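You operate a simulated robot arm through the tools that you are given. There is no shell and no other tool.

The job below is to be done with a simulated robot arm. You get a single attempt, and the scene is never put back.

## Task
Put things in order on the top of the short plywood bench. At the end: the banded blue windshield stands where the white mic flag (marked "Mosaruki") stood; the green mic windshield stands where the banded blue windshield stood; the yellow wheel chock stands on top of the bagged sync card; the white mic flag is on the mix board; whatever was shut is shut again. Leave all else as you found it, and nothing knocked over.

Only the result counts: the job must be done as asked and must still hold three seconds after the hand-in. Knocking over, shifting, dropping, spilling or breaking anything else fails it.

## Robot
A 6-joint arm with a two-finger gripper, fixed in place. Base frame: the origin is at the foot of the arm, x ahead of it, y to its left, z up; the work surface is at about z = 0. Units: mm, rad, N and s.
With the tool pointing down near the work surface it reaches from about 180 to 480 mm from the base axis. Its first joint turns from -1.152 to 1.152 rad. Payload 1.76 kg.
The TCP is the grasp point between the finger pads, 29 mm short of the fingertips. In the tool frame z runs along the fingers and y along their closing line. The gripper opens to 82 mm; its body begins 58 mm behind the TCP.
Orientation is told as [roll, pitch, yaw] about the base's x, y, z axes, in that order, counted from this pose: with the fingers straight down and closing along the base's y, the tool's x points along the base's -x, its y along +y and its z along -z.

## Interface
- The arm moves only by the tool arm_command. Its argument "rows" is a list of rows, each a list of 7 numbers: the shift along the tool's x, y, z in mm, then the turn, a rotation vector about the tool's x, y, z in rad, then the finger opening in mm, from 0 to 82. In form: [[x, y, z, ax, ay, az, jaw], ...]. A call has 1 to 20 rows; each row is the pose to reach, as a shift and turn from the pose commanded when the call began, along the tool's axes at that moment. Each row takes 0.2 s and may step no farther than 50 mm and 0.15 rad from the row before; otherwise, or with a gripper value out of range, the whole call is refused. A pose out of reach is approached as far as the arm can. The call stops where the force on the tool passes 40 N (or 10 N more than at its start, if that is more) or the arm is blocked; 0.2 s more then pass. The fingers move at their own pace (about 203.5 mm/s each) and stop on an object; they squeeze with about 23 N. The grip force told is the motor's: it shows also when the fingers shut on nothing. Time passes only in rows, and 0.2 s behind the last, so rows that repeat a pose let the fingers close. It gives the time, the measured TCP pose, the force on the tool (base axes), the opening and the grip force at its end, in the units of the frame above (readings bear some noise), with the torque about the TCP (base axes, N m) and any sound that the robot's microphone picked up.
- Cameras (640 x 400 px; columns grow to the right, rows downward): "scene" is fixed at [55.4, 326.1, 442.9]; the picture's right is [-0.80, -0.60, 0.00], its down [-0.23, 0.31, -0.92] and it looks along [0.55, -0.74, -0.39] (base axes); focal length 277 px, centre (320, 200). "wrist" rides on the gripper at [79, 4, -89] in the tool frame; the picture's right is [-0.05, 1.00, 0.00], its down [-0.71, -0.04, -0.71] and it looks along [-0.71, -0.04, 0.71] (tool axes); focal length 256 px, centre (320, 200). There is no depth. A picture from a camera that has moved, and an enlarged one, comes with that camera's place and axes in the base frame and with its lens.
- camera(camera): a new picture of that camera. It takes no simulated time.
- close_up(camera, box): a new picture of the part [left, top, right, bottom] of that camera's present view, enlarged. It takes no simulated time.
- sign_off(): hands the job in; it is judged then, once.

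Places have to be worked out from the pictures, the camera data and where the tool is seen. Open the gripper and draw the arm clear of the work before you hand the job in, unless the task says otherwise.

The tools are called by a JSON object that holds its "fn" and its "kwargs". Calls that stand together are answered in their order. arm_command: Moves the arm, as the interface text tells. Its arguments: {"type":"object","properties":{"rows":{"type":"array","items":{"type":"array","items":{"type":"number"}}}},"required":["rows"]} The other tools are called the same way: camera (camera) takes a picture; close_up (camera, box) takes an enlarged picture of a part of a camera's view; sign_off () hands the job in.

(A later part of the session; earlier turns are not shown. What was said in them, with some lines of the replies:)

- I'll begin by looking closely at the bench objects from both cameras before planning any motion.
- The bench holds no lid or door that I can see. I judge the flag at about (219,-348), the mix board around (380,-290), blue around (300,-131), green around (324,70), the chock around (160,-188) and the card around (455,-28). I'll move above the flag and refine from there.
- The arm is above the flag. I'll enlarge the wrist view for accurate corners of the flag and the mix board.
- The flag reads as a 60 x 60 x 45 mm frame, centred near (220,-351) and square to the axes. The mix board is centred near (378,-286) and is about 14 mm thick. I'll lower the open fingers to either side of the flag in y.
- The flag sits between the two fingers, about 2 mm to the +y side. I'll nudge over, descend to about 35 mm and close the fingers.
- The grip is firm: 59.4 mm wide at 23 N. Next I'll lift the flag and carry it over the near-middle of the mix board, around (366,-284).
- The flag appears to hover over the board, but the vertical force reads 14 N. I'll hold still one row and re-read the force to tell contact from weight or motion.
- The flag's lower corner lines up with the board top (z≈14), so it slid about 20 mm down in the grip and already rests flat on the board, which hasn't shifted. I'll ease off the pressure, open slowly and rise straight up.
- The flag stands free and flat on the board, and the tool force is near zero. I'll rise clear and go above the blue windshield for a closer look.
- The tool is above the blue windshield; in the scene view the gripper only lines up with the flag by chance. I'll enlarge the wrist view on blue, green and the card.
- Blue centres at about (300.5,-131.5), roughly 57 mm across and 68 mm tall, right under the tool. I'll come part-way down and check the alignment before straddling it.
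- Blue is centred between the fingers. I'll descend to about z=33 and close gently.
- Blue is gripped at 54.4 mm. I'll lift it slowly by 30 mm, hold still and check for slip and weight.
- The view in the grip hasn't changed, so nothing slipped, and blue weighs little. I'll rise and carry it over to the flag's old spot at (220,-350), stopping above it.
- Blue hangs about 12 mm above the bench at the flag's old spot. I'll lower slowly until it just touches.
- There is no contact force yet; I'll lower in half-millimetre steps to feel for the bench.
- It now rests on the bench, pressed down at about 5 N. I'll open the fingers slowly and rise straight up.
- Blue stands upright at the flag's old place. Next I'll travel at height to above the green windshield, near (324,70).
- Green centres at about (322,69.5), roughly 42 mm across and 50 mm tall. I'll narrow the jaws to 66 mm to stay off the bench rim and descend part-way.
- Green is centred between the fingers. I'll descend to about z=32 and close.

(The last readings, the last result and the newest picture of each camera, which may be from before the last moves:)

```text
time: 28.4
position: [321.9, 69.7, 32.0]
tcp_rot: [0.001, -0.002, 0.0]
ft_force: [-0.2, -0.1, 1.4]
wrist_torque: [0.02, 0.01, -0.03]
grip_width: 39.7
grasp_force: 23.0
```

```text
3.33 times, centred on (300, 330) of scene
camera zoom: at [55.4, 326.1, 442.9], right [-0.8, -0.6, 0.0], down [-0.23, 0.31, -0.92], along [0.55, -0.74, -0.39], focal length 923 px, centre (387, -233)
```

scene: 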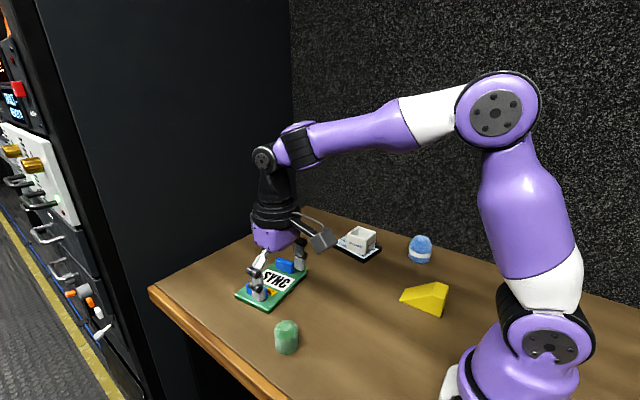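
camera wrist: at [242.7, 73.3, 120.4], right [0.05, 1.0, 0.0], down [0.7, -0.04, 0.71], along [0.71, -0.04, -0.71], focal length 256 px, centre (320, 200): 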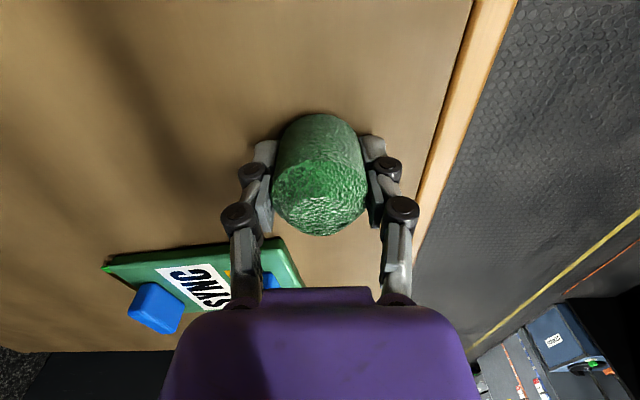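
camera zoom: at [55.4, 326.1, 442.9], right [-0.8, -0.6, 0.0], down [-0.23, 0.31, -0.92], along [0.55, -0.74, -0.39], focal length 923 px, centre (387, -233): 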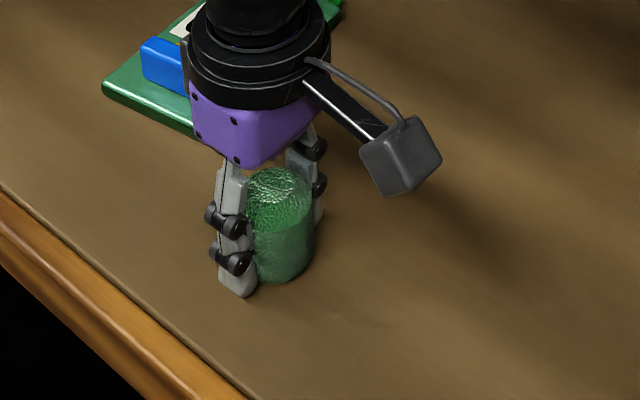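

Green is gripped at 39.7 mm, centred. I'll lift slowly, carry it at height to blue's old place (300.5,-131.5) and stop about 12 mm above the bench.

{"fn": "arm_command", "kwargs": {"rows": [[0, 0, -2, 0, 0, 0, 30], [0, 0, -6, 0, 0, 0, 30], [0, 0, -12, 0, 0, 0, 30], [0, 0, -20, 0, 0, 0, 30], [0, 0, -29, 0, 0, 0, 30], [0, 0, -38, 0, 0, 0, 30], [1.5, -14, -45, 0, 0, 0, 30], [4, -37, -48, 0, 0, 0, 30], [7, -64, -48, 0, 0, 0, 30], [10, -92, -48, 0, 0, 0, 30], [13, -120, -48, 0, 0, 0, 30], [16, -148, -48, 0, 0, 0, 30], [19, -174, -48, 0, 0, 0, 30], [21, -193, -48, 0, 0, 0, 30], [21.8, -201.5, -45, 0, 0, 0, 30], [21.8, -201.5, -35, 0, 0, 0, 30], [21.8, -201.5, -24, 0, 0, 0, 30], [21.8, -201.5, -15, 0, 0, 0, 30], [21.8, -201.5, -12, 0, 0, 0, 30], [21.8, -201.5, -12, 0, 0, 0, 30]]}}

{"fn": "camera", "kwargs": {"camera": "wrist"}}

{"fn": "close_up", "kwargs": {"camera": "scene", "box": [280, 200, 440, 320]}}

```text
time: 32.6
position: [300.3, -130.9, 44.3]
tcp_rot: [0.0, -0.003, -0.001]
ft_force: [0.7, 0.4, 0.7]
wrist_torque: [0.02, 0.04, 0.01]
grip_width: 39.6
grasp_force: 22.7
```

```text
taken
camera wrist: at [220.1, -128.7, 133.3], right [0.05, 1.0, 0.0], down [0.7, -0.04, 0.71], along [0.71, -0.04, -0.71], focal length 256 px, centre (320, 200)
```

wrist: 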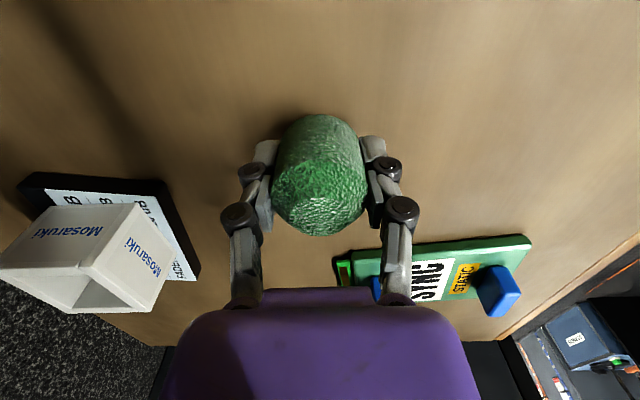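

```text
3.33 times, centred on (360, 260) of scene
camera zoom: at [55.4, 326.1, 442.9], right [-0.8, -0.6, 0.0], down [-0.23, 0.31, -0.92], along [0.55, -0.74, -0.39], focal length 923 px, centre (187, 0)
```

zoom: 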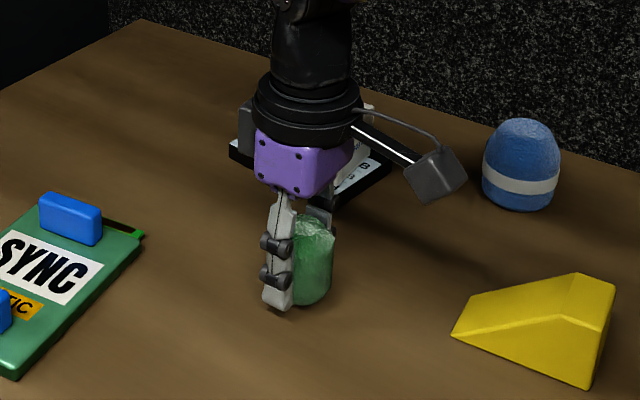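

There was no slip and green hovers at blue's old spot. I'll lower gently and feel for the bench.

{"fn": "arm_command", "kwargs": {"rows": [[0, 0, 4, 0, 0, 0, 30], [0, 0, 8, 0, 0, 0, 30], [0, 0, 11, 0, 0, 0, 30], [0, 0, 12.5, 0, 0, 0, 30], [0, 0, 12.5, 0, 0, 0, 30]]}}

```text
time: 33.8
position: [300.6, -131.4, 30.5]
tcp_rot: [0.0, -0.001, -0.001]
ft_force: [-0.9, 0.1, 2.1]
wrist_torque: [0.01, 0.01, 0.0]
grip_width: 39.7
grasp_force: 23.6
```

A light 2 N contact shows; I'll go another 0.7 mm to confirm it.

{"fn": "arm_command", "kwargs": {"rows": [[0, 0, 0.7, 0, 0, 0, 30], [0, 0, 0.7, 0, 0, 0, 30]]}}

```text
time: 34.4
position: [301.3, -132.2, 32.5]
tcp_rot: [-0.002, -0.002, 0.001]
ft_force: [0.2, 1.3, 14.9]
wrist_torque: [0.05, 0.04, 0.0]
grip_width: 39.7
grasp_force: 23.5
```

Contact is firm now at 15 N. I'll back off the 0.7 mm, open slowly and rise straight up.

{"fn": "arm_command", "kwargs": {"rows": [[0, 0, -0.6, 0, 0, 0, 30], [0, 0, -0.6, 0, 0, 0, 38], [0, 0, -0.6, 0, 0, 0, 42], [0, 0, -0.6, 0, 0, 0, 50], [0, 0, -0.6, 0, 0, 0, 60], [0, 0, -0.6, 0, 0, 0, 70], [0, 0, -6, 0, 0, 0, 76], [0, 0, -20, 0, 0, 0, 80], [0, 0, -45, 0, 0, 0, 82], [0, 0, -80, 0, 0, 0, 82], [0, 0, -115, 0, 0, 0, 82], [0, 0, -130, 0, 0, 0, 82]]}}

{"fn": "camera", "kwargs": {"camera": "wrist"}}

{"fn": "close_up", "kwargs": {"camera": "scene", "box": [280, 200, 440, 320]}}

```text
time: 37.0
position: [301.5, -131.4, 160.7]
tcp_rot: [0.001, -0.001, -0.001]
ft_force: [0.0, 0.4, -0.3]
wrist_torque: [0.0, 0.02, 0.01]
grip_width: 82.2
grasp_force: 0.1
```

```text
taken
camera wrist: at [221.1, -128.7, 249.8], right [0.05, 1.0, 0.0], down [0.71, -0.04, 0.71], along [0.71, -0.04, -0.71], focal length 256 px, centre (320, 200)
```

wrist: 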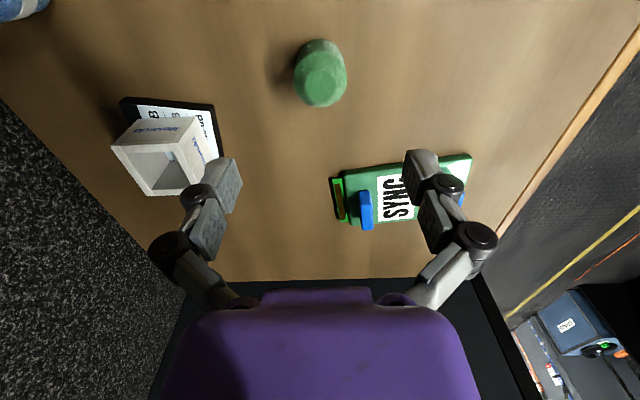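

```text
3.33 times, centred on (360, 260) of scene
camera zoom: at [55.4, 326.1, 442.9], right [-0.8, -0.6, 0.0], down [-0.23, 0.31, -0.92], along [0.55, -0.74, -0.39], focal length 923 px, centre (187, 0)
```

zoom: 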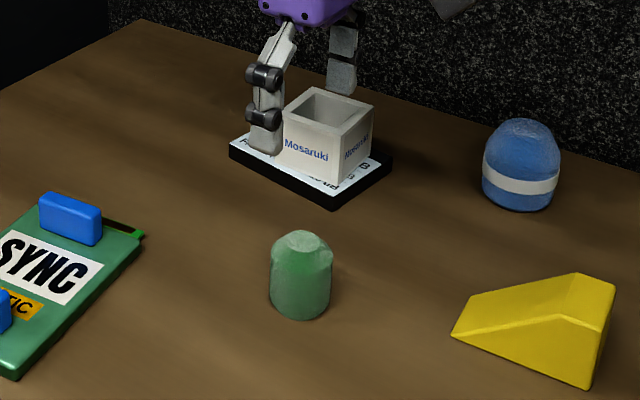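

Green stands upright at blue's old place. I'll move to look squarely at the sync card and measure the space between its two blue blocks.

{"fn": "arm_command", "kwargs": {"rows": [[-18, 25, -13, 0, 0, 0, 82], [-35, 50, -26, 0, 0, 0, 82], [-53, 75, -39, 0, 0, 0, 82], [-70, 101.5, -39, 0, 0, 0, 82], [-70, 101.5, -39, 0, 0, 0, 82]]}}

{"fn": "camera", "kwargs": {"camera": "wrist"}}

{"fn": "close_up", "kwargs": {"camera": "wrist", "box": [240, 70, 410, 190]}}

{"fn": "close_up", "kwargs": {"camera": "scene", "box": [225, 245, 325, 320]}}

```text
time: 38.2
position: [371.3, -29.4, 199.9]
tcp_rot: [0.0, -0.002, 0.0]
ft_force: [0.2, 0.4, 0.0]
wrist_torque: [-0.01, -0.01, 0.02]
grip_width: 82.1
grasp_force: 0.0
```

```text
taken
camera wrist: at [291.0, -26.7, 289.4], right [0.05, 1.0, 0.0], down [0.71, -0.04, 0.71], along [0.71, -0.04, -0.71], focal length 256 px, centre (320, 200)
```

wrist: 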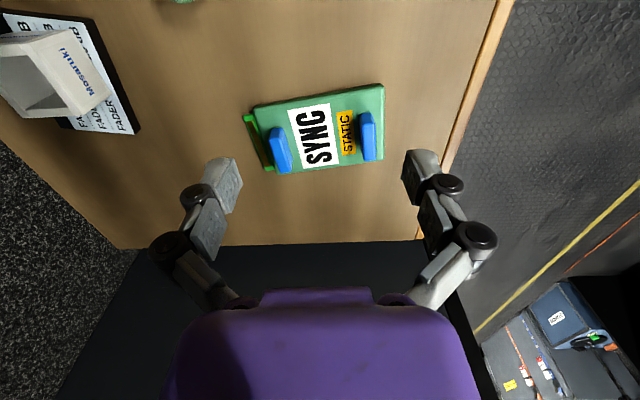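

```text
3.33 times, centred on (325, 130) of wrist
camera zoom: at [291.0, -26.7, 289.4], right [0.05, 1.0, 0.0], down [0.71, -0.04, 0.71], along [0.71, -0.04, -0.71], focal length 853 px, centre (303, 433)
```

zoom: 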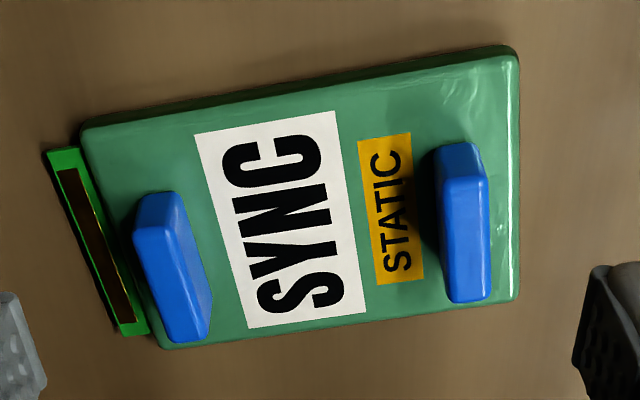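

```text
5.33 times, centred on (275, 282) of scene
camera zoom: at [55.4, 326.1, 442.9], right [-0.8, -0.6, 0.0], down [-0.23, 0.31, -0.92], along [0.55, -0.74, -0.39], focal length 1476 px, centre (560, -240)
```

zoom: 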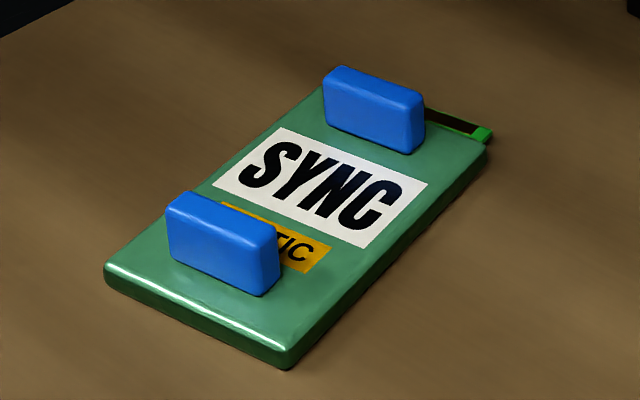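

The bag measures about 147 x 94 mm with its top at z≈13, centred near (459,-30) and turned about +7°. The blue blocks stand about 90 mm apart and reach z≈35-38, so the chock fits between them. Next I'll go above the chock to measure it.

{"fn": "arm_command", "kwargs": {"rows": [[22, -15.8, 5, 0, 0, 0, 82], [44, -31.6, 10, 0, 0, 0, 82], [66, -47.4, 15, 0, 0, 0, 82], [88, -63.2, 20, 0, 0, 0, 82], [110, -79, 25, 0, 0, 0, 82], [132, -94.8, 30, 0, 0, 0, 82], [154, -110.6, 35, 0, 0, 0, 82], [176, -126.4, 40, 0, 0, 0, 82], [198, -142.2, 45, 0, 0, 0, 82], [220, -158, 50, 0, 0, 0, 82], [220, -158, 50, 0, 0, 0, 82]]}}

{"fn": "camera", "kwargs": {"camera": "wrist"}}

{"fn": "close_up", "kwargs": {"camera": "wrist", "box": [240, 0, 400, 120]}}

{"fn": "close_up", "kwargs": {"camera": "scene", "box": [390, 260, 490, 335]}}

```text
time: 40.6
position: [149.0, -186.3, 149.9]
tcp_rot: [-0.001, -0.003, 0.0]
ft_force: [-0.3, -0.5, -0.4]
wrist_torque: [-0.03, 0.02, 0.01]
grip_width: 81.8
grasp_force: 0.1
```

```text
taken
camera wrist: at [70.4, -183.9, 238.5], right [0.05, 1.0, 0.0], down [0.7, -0.04, 0.71], along [0.71, -0.04, -0.71], focal length 256 px, centre (320, 200)
```

wrist: 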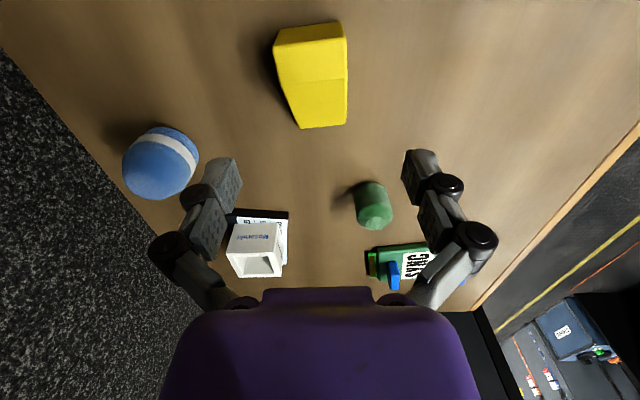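

```text
3.33 times, centred on (320, 60) of wrist
camera zoom: at [70.4, -183.9, 238.5], right [0.05, 1.0, 0.0], down [0.7, -0.04, 0.71], along [0.71, -0.04, -0.71], focal length 853 px, centre (320, 667)
```

zoom: 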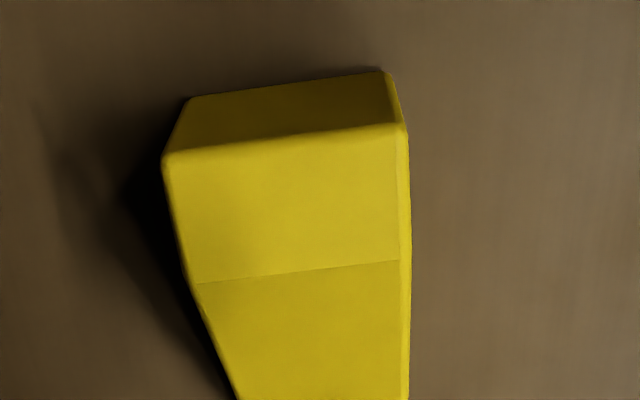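

```text
5.33 times, centred on (440, 298) of scene
camera zoom: at [55.4, 326.1, 442.9], right [-0.8, -0.6, 0.0], down [-0.23, 0.31, -0.92], along [0.55, -0.74, -0.39], focal length 1476 px, centre (-320, -320)
```

zoom: 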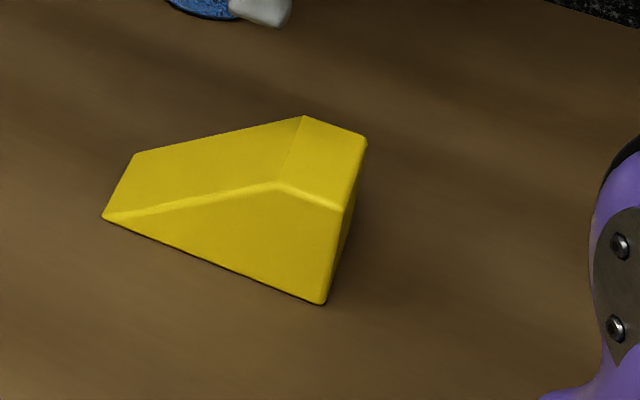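

The chock reads 86 x 47.5 mm and about 48 mm tall, turned about +4°, with its tall end mid at (115,-194) and its nose at (202,-187). I'll turn the tool to match and come down part-way over its balance point near (142,-192).

{"fn": "arm_command", "kwargs": {"rows": [[4, -2, 15, 0, 0, -0.035, 78], [8, -4, 30, 0, 0, -0.07, 76], [8, -4, 45, 0, 0, -0.07, 76], [8, -4, 55, 0, 0, -0.07, 76], [8, -4, 55, 0, 0, -0.07, 76]]}}

{"fn": "camera", "kwargs": {"camera": "wrist"}}

{"fn": "close_up", "kwargs": {"camera": "scene", "box": [370, 220, 510, 335]}}

```text
time: 41.8
position: [142.0, -191.1, 94.0]
tcp_rot: [-0.001, -0.002, 0.068]
ft_force: [0.0, 0.0, -0.9]
wrist_torque: [0.0, 0.02, 0.01]
grip_width: 75.8
grasp_force: 0.1
```

```text
taken
camera wrist: at [62.3, -193.8, 183.6], right [-0.02, 1.0, 0.0], down [0.71, 0.01, 0.71], along [0.71, 0.01, -0.71], focal length 256 px, centre (320, 200)
```

wrist: 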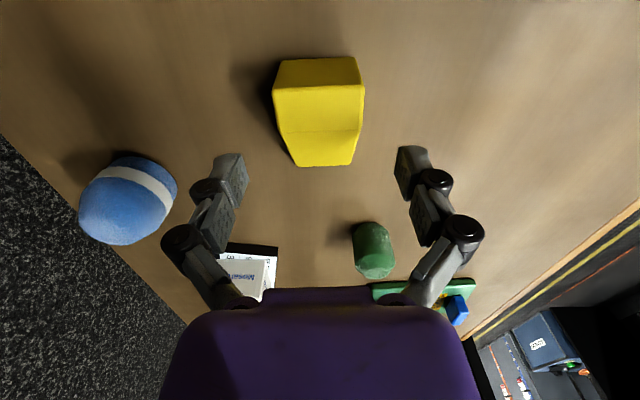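

```text
3.48 times, centred on (440, 278) of scene
camera zoom: at [55.4, 326.1, 442.9], right [-0.8, -0.6, 0.0], down [-0.23, 0.31, -0.92], along [0.55, -0.74, -0.39], focal length 963 px, centre (-97, -70)
```

zoom: 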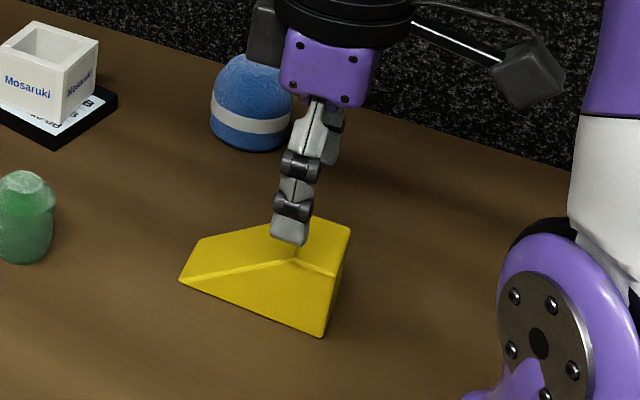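

The chock is centred and square between the fingers. I'll lower to z=56 (tips about 27 mm up its sides, so they'll clear the blue blocks later) and close.

{"fn": "arm_command", "kwargs": {"rows": [[0, 0, 20, 0, 0, 0, 76], [0, 0, 39, 0, 0, 0, 76], [0, 0, 39, 0, 0, 0, 66], [0, 0, 39, 0, 0, 0, 56], [0, 0, 39, 0, 0, 0, 48], [0, 0, 39, 0, 0, 0, 38], [0, 0, 39, 0, 0, 0, 38]]}}

{"fn": "camera", "kwargs": {"camera": "wrist"}}

{"fn": "close_up", "kwargs": {"camera": "scene", "box": [370, 220, 510, 335]}}

```text
time: 43.4
position: [142.5, -191.3, 55.5]
tcp_rot: [0.002, -0.002, 0.068]
ft_force: [-0.8, 1.7, 2.7]
wrist_torque: [0.13, 0.03, -0.04]
grip_width: 49.4
grasp_force: 23.2
```

```text
taken
camera wrist: at [62.5, -193.9, 144.6], right [-0.02, 1.0, 0.0], down [0.71, 0.01, 0.71], along [0.71, 0.01, -0.71], focal length 256 px, centre (320, 200)
```

wrist: 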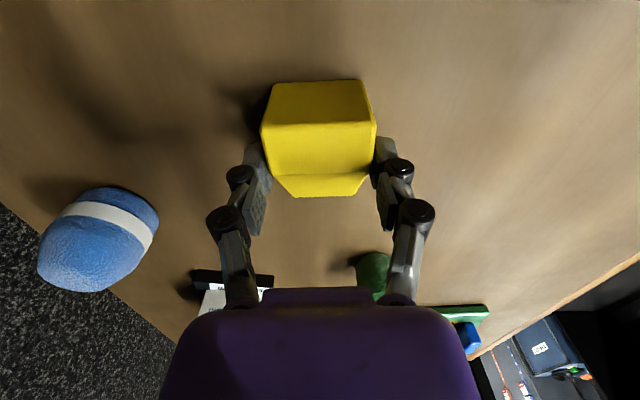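

```text
3.48 times, centred on (440, 278) of scene
camera zoom: at [55.4, 326.1, 442.9], right [-0.8, -0.6, 0.0], down [-0.23, 0.31, -0.92], along [0.55, -0.74, -0.39], focal length 963 px, centre (-97, -70)
```

zoom: 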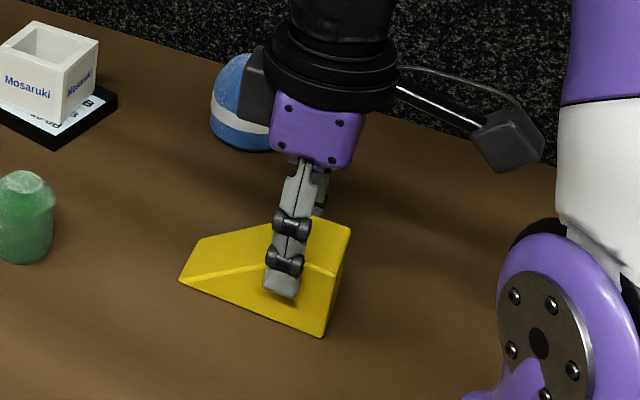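

The chock is gripped at 49.4 mm. I'll lift slowly by 25 mm, hold, and check for slip or tilt.

{"fn": "arm_command", "kwargs": {"rows": [[0, 0, -2, 0, 0, 0, 38], [0, 0, -4, 0, 0, 0, 38], [0, 0, -7, 0, 0, 0, 38], [0, 0, -11, 0, 0, 0, 38], [0, 0, -15, 0, 0, 0, 38], [0, 0, -19, 0, 0, 0, 38], [0, 0, -22, 0, 0, 0, 38], [0, 0, -25, 0, 0, 0, 38], [0, 0, -25, 0, 0, 0, 38]]}}

{"fn": "camera", "kwargs": {"camera": "wrist"}}

{"fn": "close_up", "kwargs": {"camera": "scene", "box": [370, 220, 510, 335]}}

```text
time: 45.4
position: [141.4, -192.2, 79.7]
tcp_rot: [-0.002, -0.002, 0.07]
ft_force: [0.1, -0.6, -1.3]
wrist_torque: [-0.01, 0.02, 0.01]
grip_width: 49.4
grasp_force: 22.5
```

```text
taken
camera wrist: at [62.7, -194.9, 169.4], right [-0.02, 1.0, 0.0], down [0.71, 0.01, 0.71], along [0.71, 0.01, -0.71], focal length 256 px, centre (320, 200)
```

wrist: 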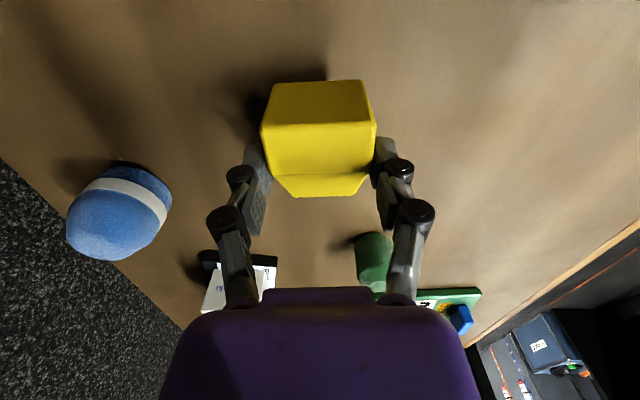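

```text
3.48 times, centred on (440, 278) of scene
camera zoom: at [55.4, 326.1, 442.9], right [-0.8, -0.6, 0.0], down [-0.23, 0.31, -0.92], along [0.55, -0.74, -0.39], focal length 963 px, centre (-97, -70)
```

zoom: 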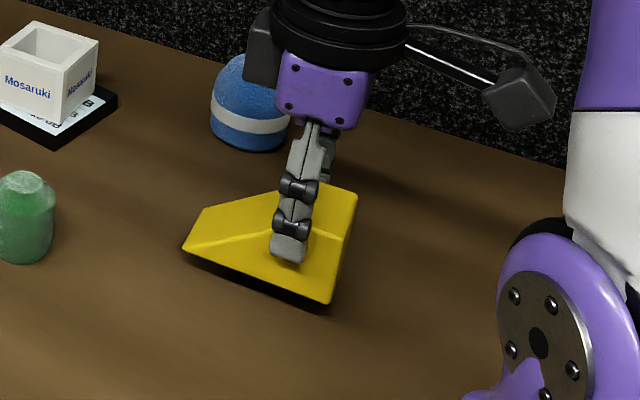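

The chock holds level and steady in the grip. I'll raise it well above everything and carry it over to the card, turning to the card's angle and stopping high above the gap.

{"fn": "arm_command", "kwargs": {"rows": [[0, 0, -12, 0, 0, 0, 38], [0, 0, -30, 0, 0, 0, 38], [0, 0, -48, 0, 0, 0, 38], [0, 0, -58.9, 0, 0, 0, 38], [-9.3, 4.1, -58.9, 0, 0, 0, 38], [-28, 12.4, -58.9, 0, 0, -0.005, 38], [-55.9, 24.8, -58.9, 0, 0, -0.01, 38], [-87, 38.6, -58.9, 0, 0, -0.016, 38], [-118.1, 52.4, -58.9, 0, 0, -0.022, 38], [-149.2, 66.2, -58.9, 0, 0, -0.028, 38], [-180.3, 80, -58.9, 0, 0, -0.034, 38], [-211.3, 93.8, -58.9, 0, 0, -0.04, 38], [-242.4, 107.6, -58.9, 0, 0, -0.046, 38], [-270.4, 120.1, -58.9, 0, 0, -0.05, 38], [-292.2, 129.7, -58.9, 0, 0, -0.054, 38], [-304.6, 135.2, -58.9, 0, 0, -0.057, 38], [-310.8, 138, -58.9, 0, 0, -0.057, 38], [-310.8, 138, -58.9, 0, 0, -0.057, 38], [-310.8, 138, -58.9, 0, 0, -0.057, 38]]}}

{"fn": "camera", "kwargs": {"camera": "wrist"}}

{"fn": "camera", "kwargs": {"camera": "scene"}}

{"fn": "close_up", "kwargs": {"camera": "scene", "box": [200, 190, 360, 310]}}

```text
time: 49.4
position: [443.2, -31.8, 140.0]
tcp_rot: [0.0, -0.001, 0.127]
ft_force: [-0.3, 0.8, -0.9]
wrist_torque: [0.01, 0.01, 0.01]
grip_width: 49.5
grasp_force: 23.4
```

```text
taken
camera wrist: at [362.6, -38.3, 228.4], right [-0.07, 1.0, 0.0], down [0.7, 0.05, 0.71], along [0.71, 0.05, -0.71], focal length 256 px, centre (320, 200)
```

wrist: 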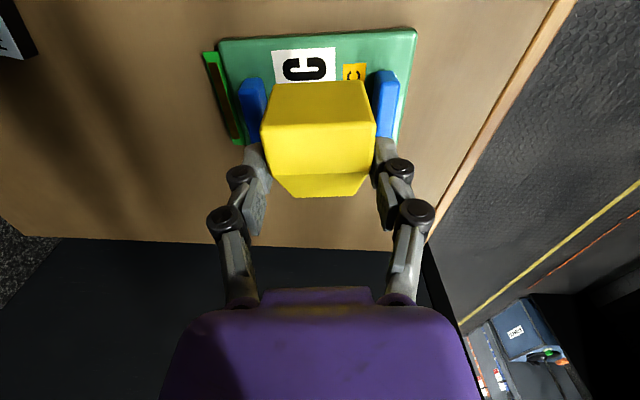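

```text
taken
```

scene: 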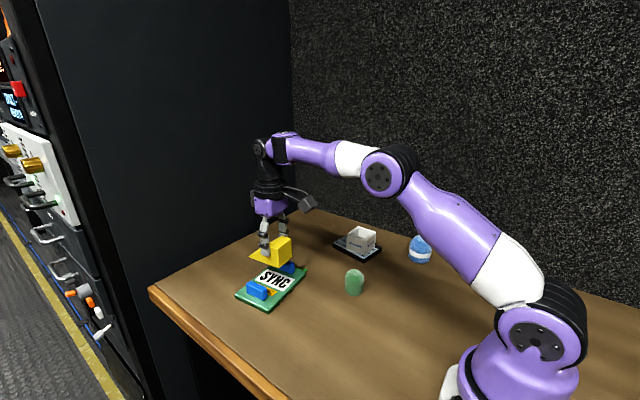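

```text
3.33 times, centred on (280, 250) of scene
camera zoom: at [55.4, 326.1, 442.9], right [-0.8, -0.6, 0.0], down [-0.23, 0.31, -0.92], along [0.55, -0.74, -0.39], focal length 923 px, centre (453, 33)
```

zoom: 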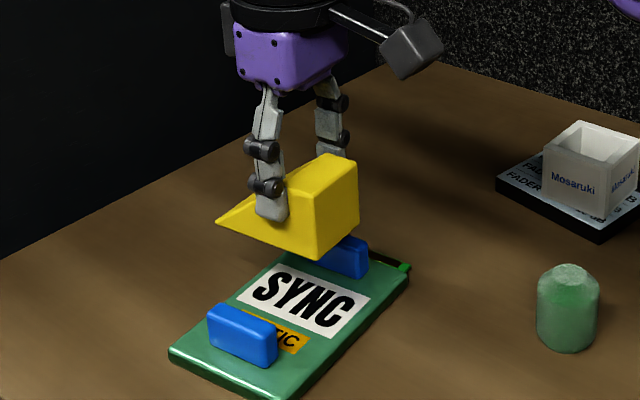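

The gap between the blocks is centred under the chock. I'll lower to about 11 mm above the bag and look again.

{"fn": "arm_command", "kwargs": {"rows": [[0, 0, 12, 0, 0, 0, 38], [0, 0, 26, 0, 0, 0, 38], [0, 0, 40, 0, 0, 0, 38], [0, 0, 52, 0, 0, 0, 38], [0, 0, 59, 0, 0, 0, 38], [0, 0, 59, 0, 0, 0, 38]]}}

{"fn": "close_up", "kwargs": {"camera": "wrist", "box": [180, 30, 460, 240]}}

{"fn": "close_up", "kwargs": {"camera": "scene", "box": [220, 220, 340, 310]}}

```text
time: 50.8
position: [442.7, -32.7, 79.0]
tcp_rot: [0.0, -0.001, 0.128]
ft_force: [-0.3, -0.3, -0.7]
wrist_torque: [0.02, 0.05, 0.02]
grip_width: 49.6
grasp_force: 23.3
```

```text
1.90 times, centred on (320, 135) of wrist
camera zoom: at [362.7, -39.2, 168.3], right [-0.07, 1.0, 0.0], down [0.7, 0.05, 0.71], along [0.71, 0.05, -0.71], focal length 488 px, centre (320, 324)
```

zoom: 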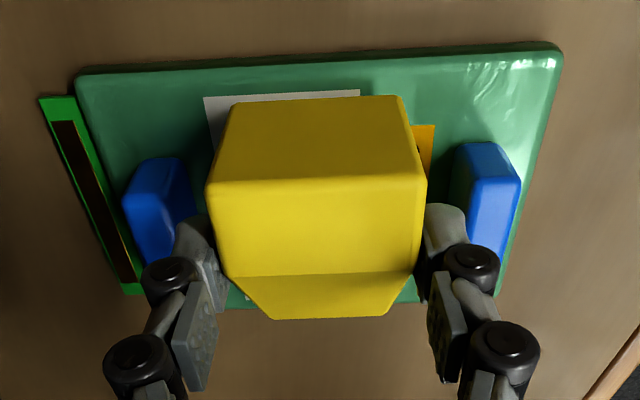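

```text
4.44 times, centred on (280, 265) of scene
camera zoom: at [55.4, 326.1, 442.9], right [-0.8, -0.6, 0.0], down [-0.23, 0.31, -0.92], along [0.55, -0.74, -0.39], focal length 1230 px, centre (498, -89)
```

zoom: 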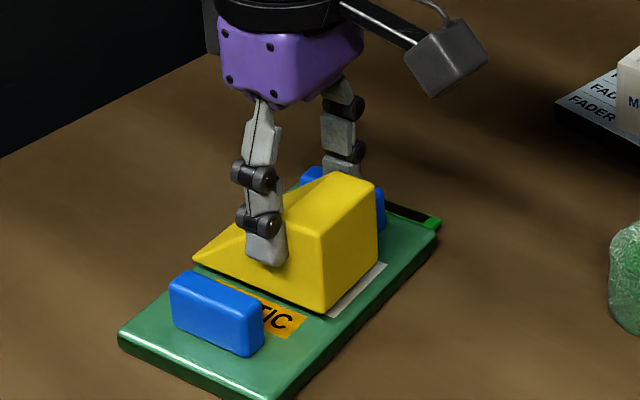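

The chock is lined up between the blocks, about 11 mm above the bag. I'll lower in small steps and feel for contact.

{"fn": "arm_command", "kwargs": {"rows": [[0, 0, 3, 0, 0, 0, 38], [0, 0, 6, 0, 0, 0, 38], [0, 0, 8, 0, 0, 0, 38], [0, 0, 9.5, 0, 0, 0, 38], [0, 0, 9.5, 0, 0, 0, 38]]}}

{"fn": "close_up", "kwargs": {"camera": "scene", "box": [220, 220, 340, 310]}}

```text
time: 52.0
position: [443.2, -32.5, 71.7]
tcp_rot: [-0.001, -0.002, 0.127]
ft_force: [0.5, 0.8, -0.8]
wrist_torque: [0.02, 0.02, 0.0]
grip_width: 49.3
grasp_force: 22.6
```

```text
4.44 times, centred on (280, 265) of scene
camera zoom: at [55.4, 326.1, 442.9], right [-0.8, -0.6, 0.0], down [-0.23, 0.31, -0.92], along [0.55, -0.74, -0.39], focal length 1230 px, centre (498, -89)
```

zoom: 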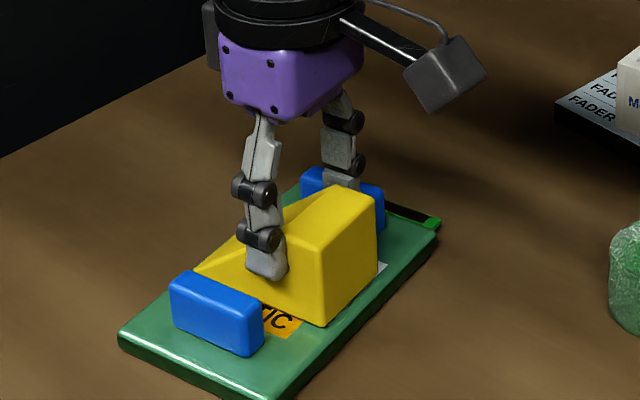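

There is still no contact force at z≈71.5. I'll keep lowering in fine steps.

{"fn": "arm_command", "kwargs": {"rows": [[0, 0, 0.8, 0, 0, 0, 38], [0, 0, 1.6, 0, 0, 0, 38], [0, 0, 1.6, 0, 0, 0, 38]]}}

```text
time: 52.8
position: [442.3, -31.3, 69.5]
tcp_rot: [-0.003, -0.003, 0.128]
ft_force: [0.1, 0.1, -0.9]
wrist_torque: [0.0, 0.01, 0.01]
grip_width: 49.1
grasp_force: 23.0
```

{"fn": "arm_command", "kwargs": {"rows": [[0, 0, 0.7, 0, 0, 0, 38], [0, 0, 1.4, 0, 0, 0, 38], [0, 0, 1.4, 0, 0, 0, 38]]}}

{"fn": "close_up", "kwargs": {"camera": "scene", "box": [250, 240, 320, 292]}}

```text
time: 53.6
position: [442.4, -32.3, 69.1]
tcp_rot: [0.0, -0.002, 0.126]
ft_force: [-10.5, -3.0, 21.1]
wrist_torque: [-0.03, 0.34, -0.09]
grip_width: 49.6
grasp_force: 23.2
```

```text
7.69 times, centred on (285, 266) of scene
camera zoom: at [55.3, 326.1, 442.9], right [-0.8, -0.6, 0.0], down [-0.23, 0.31, -0.92], along [0.55, -0.74, -0.39], focal length 2129 px, centre (589, -308)
```

zoom: 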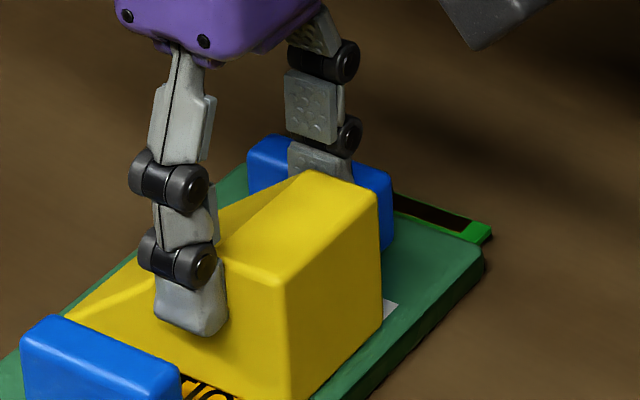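

Contact came suddenly at 21 N up with some sideways force. I'll back off about 0.8 mm to relieve it and re-read the force before releasing.

{"fn": "arm_command", "kwargs": {"rows": [[0, 0, -0.4, 0, 0, 0, 38], [0, 0, -0.8, 0, 0, 0, 38], [0, 0, -0.8, 0, 0, 0, 38]]}}

{"fn": "close_up", "kwargs": {"camera": "scene", "box": [225, 235, 325, 310]}}

{"fn": "close_up", "kwargs": {"camera": "wrist", "box": [180, 30, 460, 240]}}

```text
time: 54.4
position: [444.4, -32.3, 68.8]
tcp_rot: [-0.002, -0.002, 0.127]
ft_force: [-5.6, -3.6, 14.6]
wrist_torque: [-0.11, 0.13, -0.07]
grip_width: 49.9
grasp_force: 23.4
```

```text
5.33 times, centred on (275, 272) of scene
camera zoom: at [55.3, 326.1, 442.9], right [-0.8, -0.6, 0.0], down [-0.23, 0.31, -0.92], along [0.55, -0.74, -0.39], focal length 1476 px, centre (560, -187)
```

zoom: 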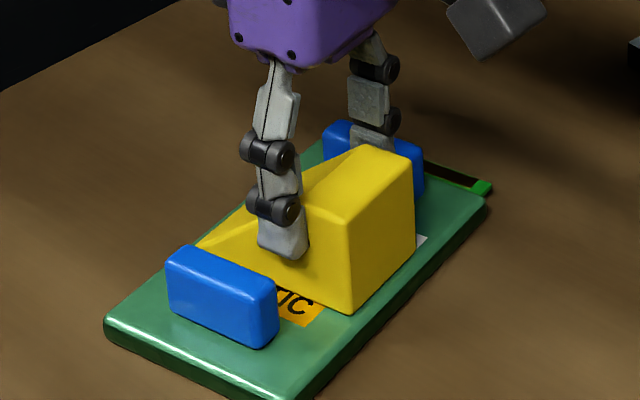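

```text
1.90 times, centred on (320, 135) of wrist
camera zoom: at [363.4, -39.1, 158.2], right [-0.07, 1.0, 0.0], down [0.7, 0.05, 0.71], along [0.71, 0.05, -0.71], focal length 488 px, centre (320, 324)
```

zoom: 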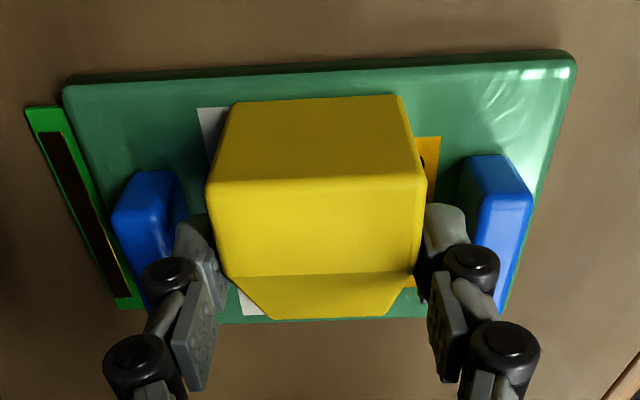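

The chock sits flat on the bag between the blocks, and the bag hasn't moved. It still reads 14.6 N, so I'll ease up a little more before opening.

{"fn": "arm_command", "kwargs": {"rows": [[0, 0, -0.5, 0, 0, 0, 38], [0, 0, -0.8, 0, 0, 0, 38], [0, 0, -0.8, 0, 0, 0, 38]]}}

{"fn": "close_up", "kwargs": {"camera": "wrist", "box": [180, 30, 460, 240]}}

```text
time: 55.2
position: [445.1, -32.8, 69.8]
tcp_rot: [-0.001, 0.0, 0.129]
ft_force: [0.1, 0.4, -0.7]
wrist_torque: [0.03, -0.09, 0.03]
grip_width: 49.6
grasp_force: 23.1
```

```text
1.90 times, centred on (320, 135) of wrist
camera zoom: at [363.1, -39.7, 158.6], right [-0.07, 1.0, 0.0], down [0.71, 0.05, 0.71], along [0.7, 0.05, -0.71], focal length 488 px, centre (320, 324)
```

zoom: 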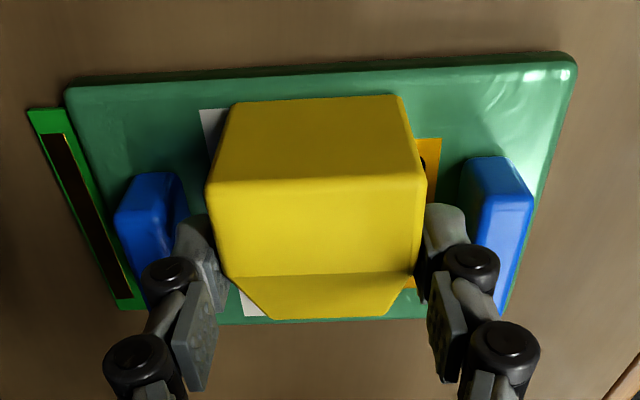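

The force is back to nearly zero with the chock just resting on the bag. I'll open only a few millimetres to clear the chock without reaching the blocks, then rise straight up.

{"fn": "arm_command", "kwargs": {"rows": [[0, 0, 0.3, 0, 0, 0, 38], [0, 0, 0.3, 0, 0, 0, 46], [0, 0, 0.3, 0, 0, 0, 50], [0, 0, 0.3, 0, 0, 0, 53], [0, 0, 0.3, 0, 0, 0, 56], [0, 0, 0.3, 0, 0, 0, 56]]}}

{"fn": "close_up", "kwargs": {"camera": "wrist", "box": [180, 30, 460, 240]}}

{"fn": "close_up", "kwargs": {"camera": "scene", "box": [225, 235, 325, 310]}}

```text
time: 56.6
position: [442.4, -32.3, 69.4]
tcp_rot: [-0.001, 0.0, 0.127]
ft_force: [0.0, -0.3, 0.2]
wrist_torque: [-0.03, 0.01, 0.02]
grip_width: 55.9
grasp_force: 0.1
```

```text
1.90 times, centred on (320, 135) of wrist
camera zoom: at [363.0, -39.9, 158.8], right [-0.07, 1.0, 0.0], down [0.7, 0.05, 0.71], along [0.71, 0.05, -0.71], focal length 488 px, centre (320, 324)
```

zoom: 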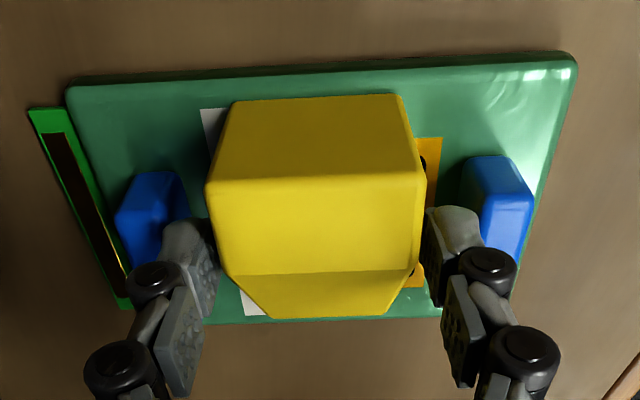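

```text
5.33 times, centred on (275, 272) of scene
camera zoom: at [55.4, 326.1, 442.9], right [-0.8, -0.6, 0.0], down [-0.23, 0.31, -0.92], along [0.55, -0.74, -0.39], focal length 1476 px, centre (560, -187)
```

zoom: 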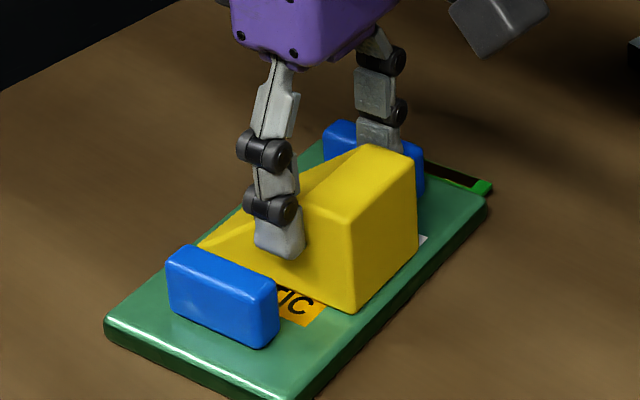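

The fingers are clear of the chock with no force, and the chock stands between the blocks. I'll rise straight up slowly, and open wider only once above it.

{"fn": "arm_command", "kwargs": {"rows": [[0, 0, -3, 0, 0, 0, 56], [0, 0, -8, 0, 0, 0, 57], [0, 0, -16, 0, 0, 0, 62], [0, 0, -30, 0, 0, 0, 70], [0, 0, -55, 0, 0, 0, 80], [0, 0, -85, 0, 0, 0, 82], [0, 0, -110, 0, 0, 0, 82], [0, 0, -110, 0, 0, 0, 82]]}}

{"fn": "camera", "kwargs": {"camera": "wrist"}}

{"fn": "camera", "kwargs": {"camera": "scene"}}

{"fn": "close_up", "kwargs": {"camera": "scene", "box": [225, 235, 325, 310]}}

```text
time: 58.4
position: [440.6, -32.8, 179.6]
tcp_rot: [-0.001, -0.003, 0.129]
ft_force: [-0.7, 0.5, -0.2]
wrist_torque: [0.04, -0.03, -0.01]
grip_width: 81.8
grasp_force: 0.1
```

```text
taken
camera wrist: at [361.3, -40.5, 268.2], right [-0.07, 1.0, 0.0], down [0.7, 0.05, 0.71], along [0.71, 0.05, -0.71], focal length 256 px, centre (320, 200)
```

wrist: 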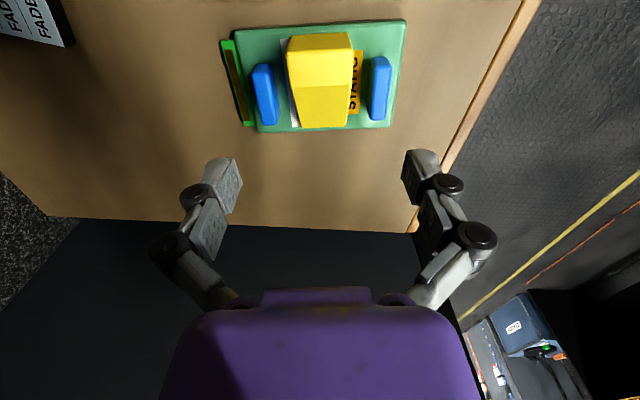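

```text
taken
```

scene: 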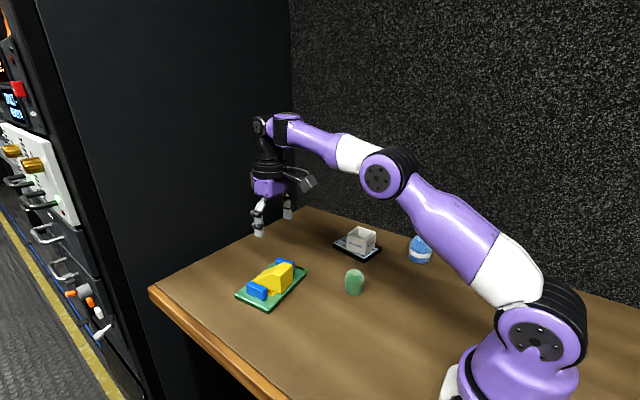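

```text
5.33 times, centred on (275, 272) of scene
camera zoom: at [55.4, 326.1, 442.9], right [-0.8, -0.6, 0.0], down [-0.23, 0.31, -0.92], along [0.55, -0.74, -0.39], focal length 1476 px, centre (560, -187)
```

zoom: 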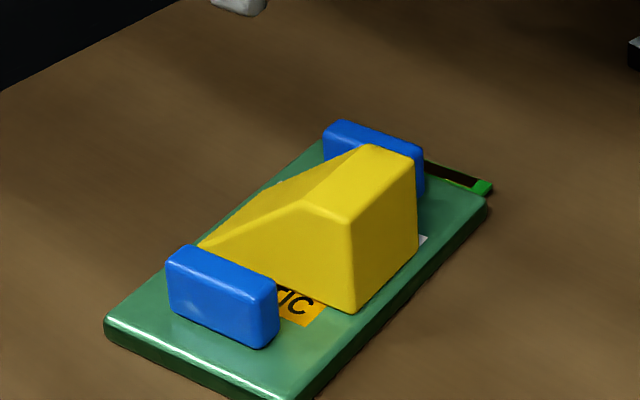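

The chock stands on the bag, and the bag's corners are at the same pixels as before. I'll draw the arm back to near its starting pose and check the whole bench.

{"fn": "arm_command", "kwargs": {"rows": [[14, -5, -30, 0, 0, 0.01, 82], [42, -15, -55, 0, 0, 0.03, 82], [75, -27, -80, 0, 0, 0.045, 82], [108, -39, -100, 0, 0, 0.06, 82], [142, -51, -115, 0, 0, 0.075, 82], [176, -63, -125, 0, 0, 0.09, 82], [210, -75, -135, 0, 0, 0.105, 82], [244, -87, -140, 0, 0, 0.12, 82], [268, -96, -140, 0, 0, 0.127, 82], [277.4, -99, -140, 0, 0, 0.127, 82], [277.4, -99, -140, 0, 0, 0.127, 82]]}}

{"fn": "camera", "kwargs": {"camera": "wrist"}}

{"fn": "camera", "kwargs": {"camera": "scene"}}

{"fn": "close_up", "kwargs": {"camera": "scene", "box": [320, 210, 460, 310]}}

{"fn": "close_up", "kwargs": {"camera": "wrist", "box": [120, 0, 400, 200]}}

```text
time: 60.8
position: [179.5, -165.8, 318.0]
tcp_rot: [0.0, -0.002, 0.001]
ft_force: [-0.2, 0.6, 0.2]
wrist_torque: [-0.03, 0.01, 0.01]
grip_width: 82.1
grasp_force: 0.1
```

```text
taken
camera wrist: at [100.1, -163.6, 407.4], right [0.05, 1.0, 0.0], down [0.71, -0.04, 0.71], along [0.71, -0.04, -0.71], focal length 256 px, centre (320, 200)
```

wrist: 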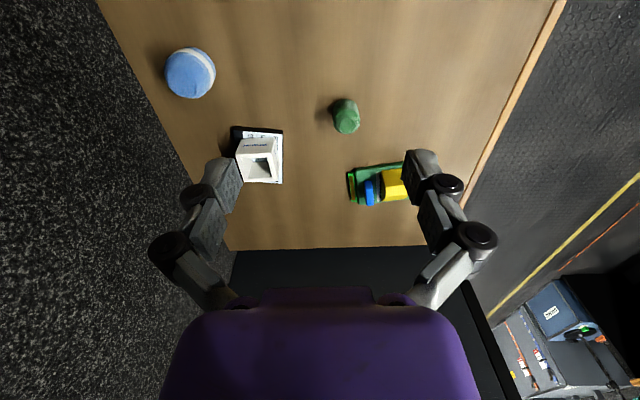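

```text
taken
```

scene: 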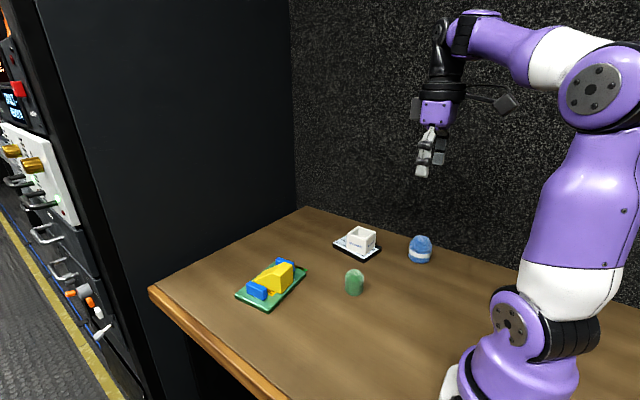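

```text
4.00 times, centred on (390, 260) of scene
camera zoom: at [55.4, 326.1, 442.9], right [-0.8, -0.6, 0.0], down [-0.23, 0.31, -0.92], along [0.55, -0.74, -0.39], focal length 1107 px, centre (40, -40)
```

zoom: 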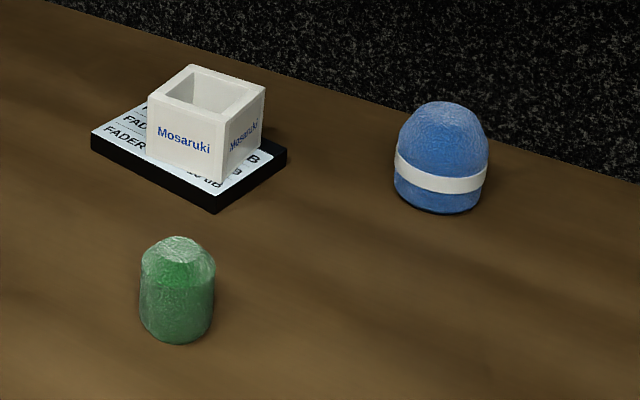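

```text
2.00 times, centred on (260, 100) of wrist
camera zoom: at [100.1, -163.6, 407.4], right [0.05, 1.0, 0.0], down [0.71, -0.04, 0.71], along [0.71, -0.04, -0.71], focal length 512 px, centre (440, 400)
```

zoom: 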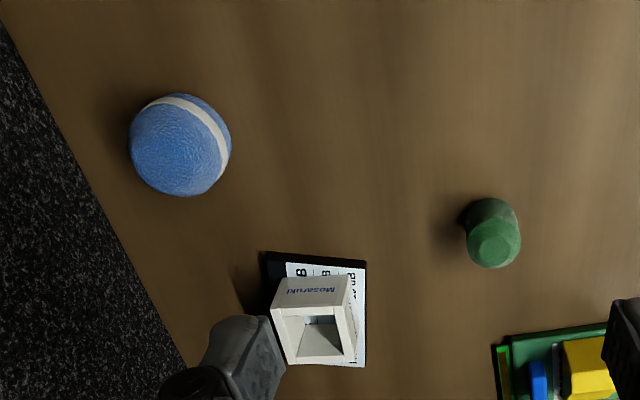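

All four items stand where asked: flag flat on the mix board, blue at the flag's old spot, green at blue's old spot, and the chock on the bag between its blocks. I saw nothing on the bench that was shut or opened. The board and bag haven't moved, and the gripper is open and clear, so I'm handing in.

{"fn": "sign_off", "kwargs": {}}

```text
The job is handed in.
```

I finished the rearrangement and handed the job in. The last pictures showed everything standing and in place:

- **White mic flag:** it stands upright and flat on the mix board. It slid about 20 mm down in the grip during the carry, but it settled without moving the board.
- **Banded blue windshield:** it stands where the flag was, within about 5 mm by my reading of the pictures.
- **Green windshield:** it stands where the blue one was.
- **Yellow wheel chock:** it stands on the bagged sync card, in the gap between the two blue blocks. The bag did not shift.

I saw nothing on the bench that was shut, so nothing was opened or needed shutting again. The gripper is open, and the arm is back near its starting pose, clear of the bench.
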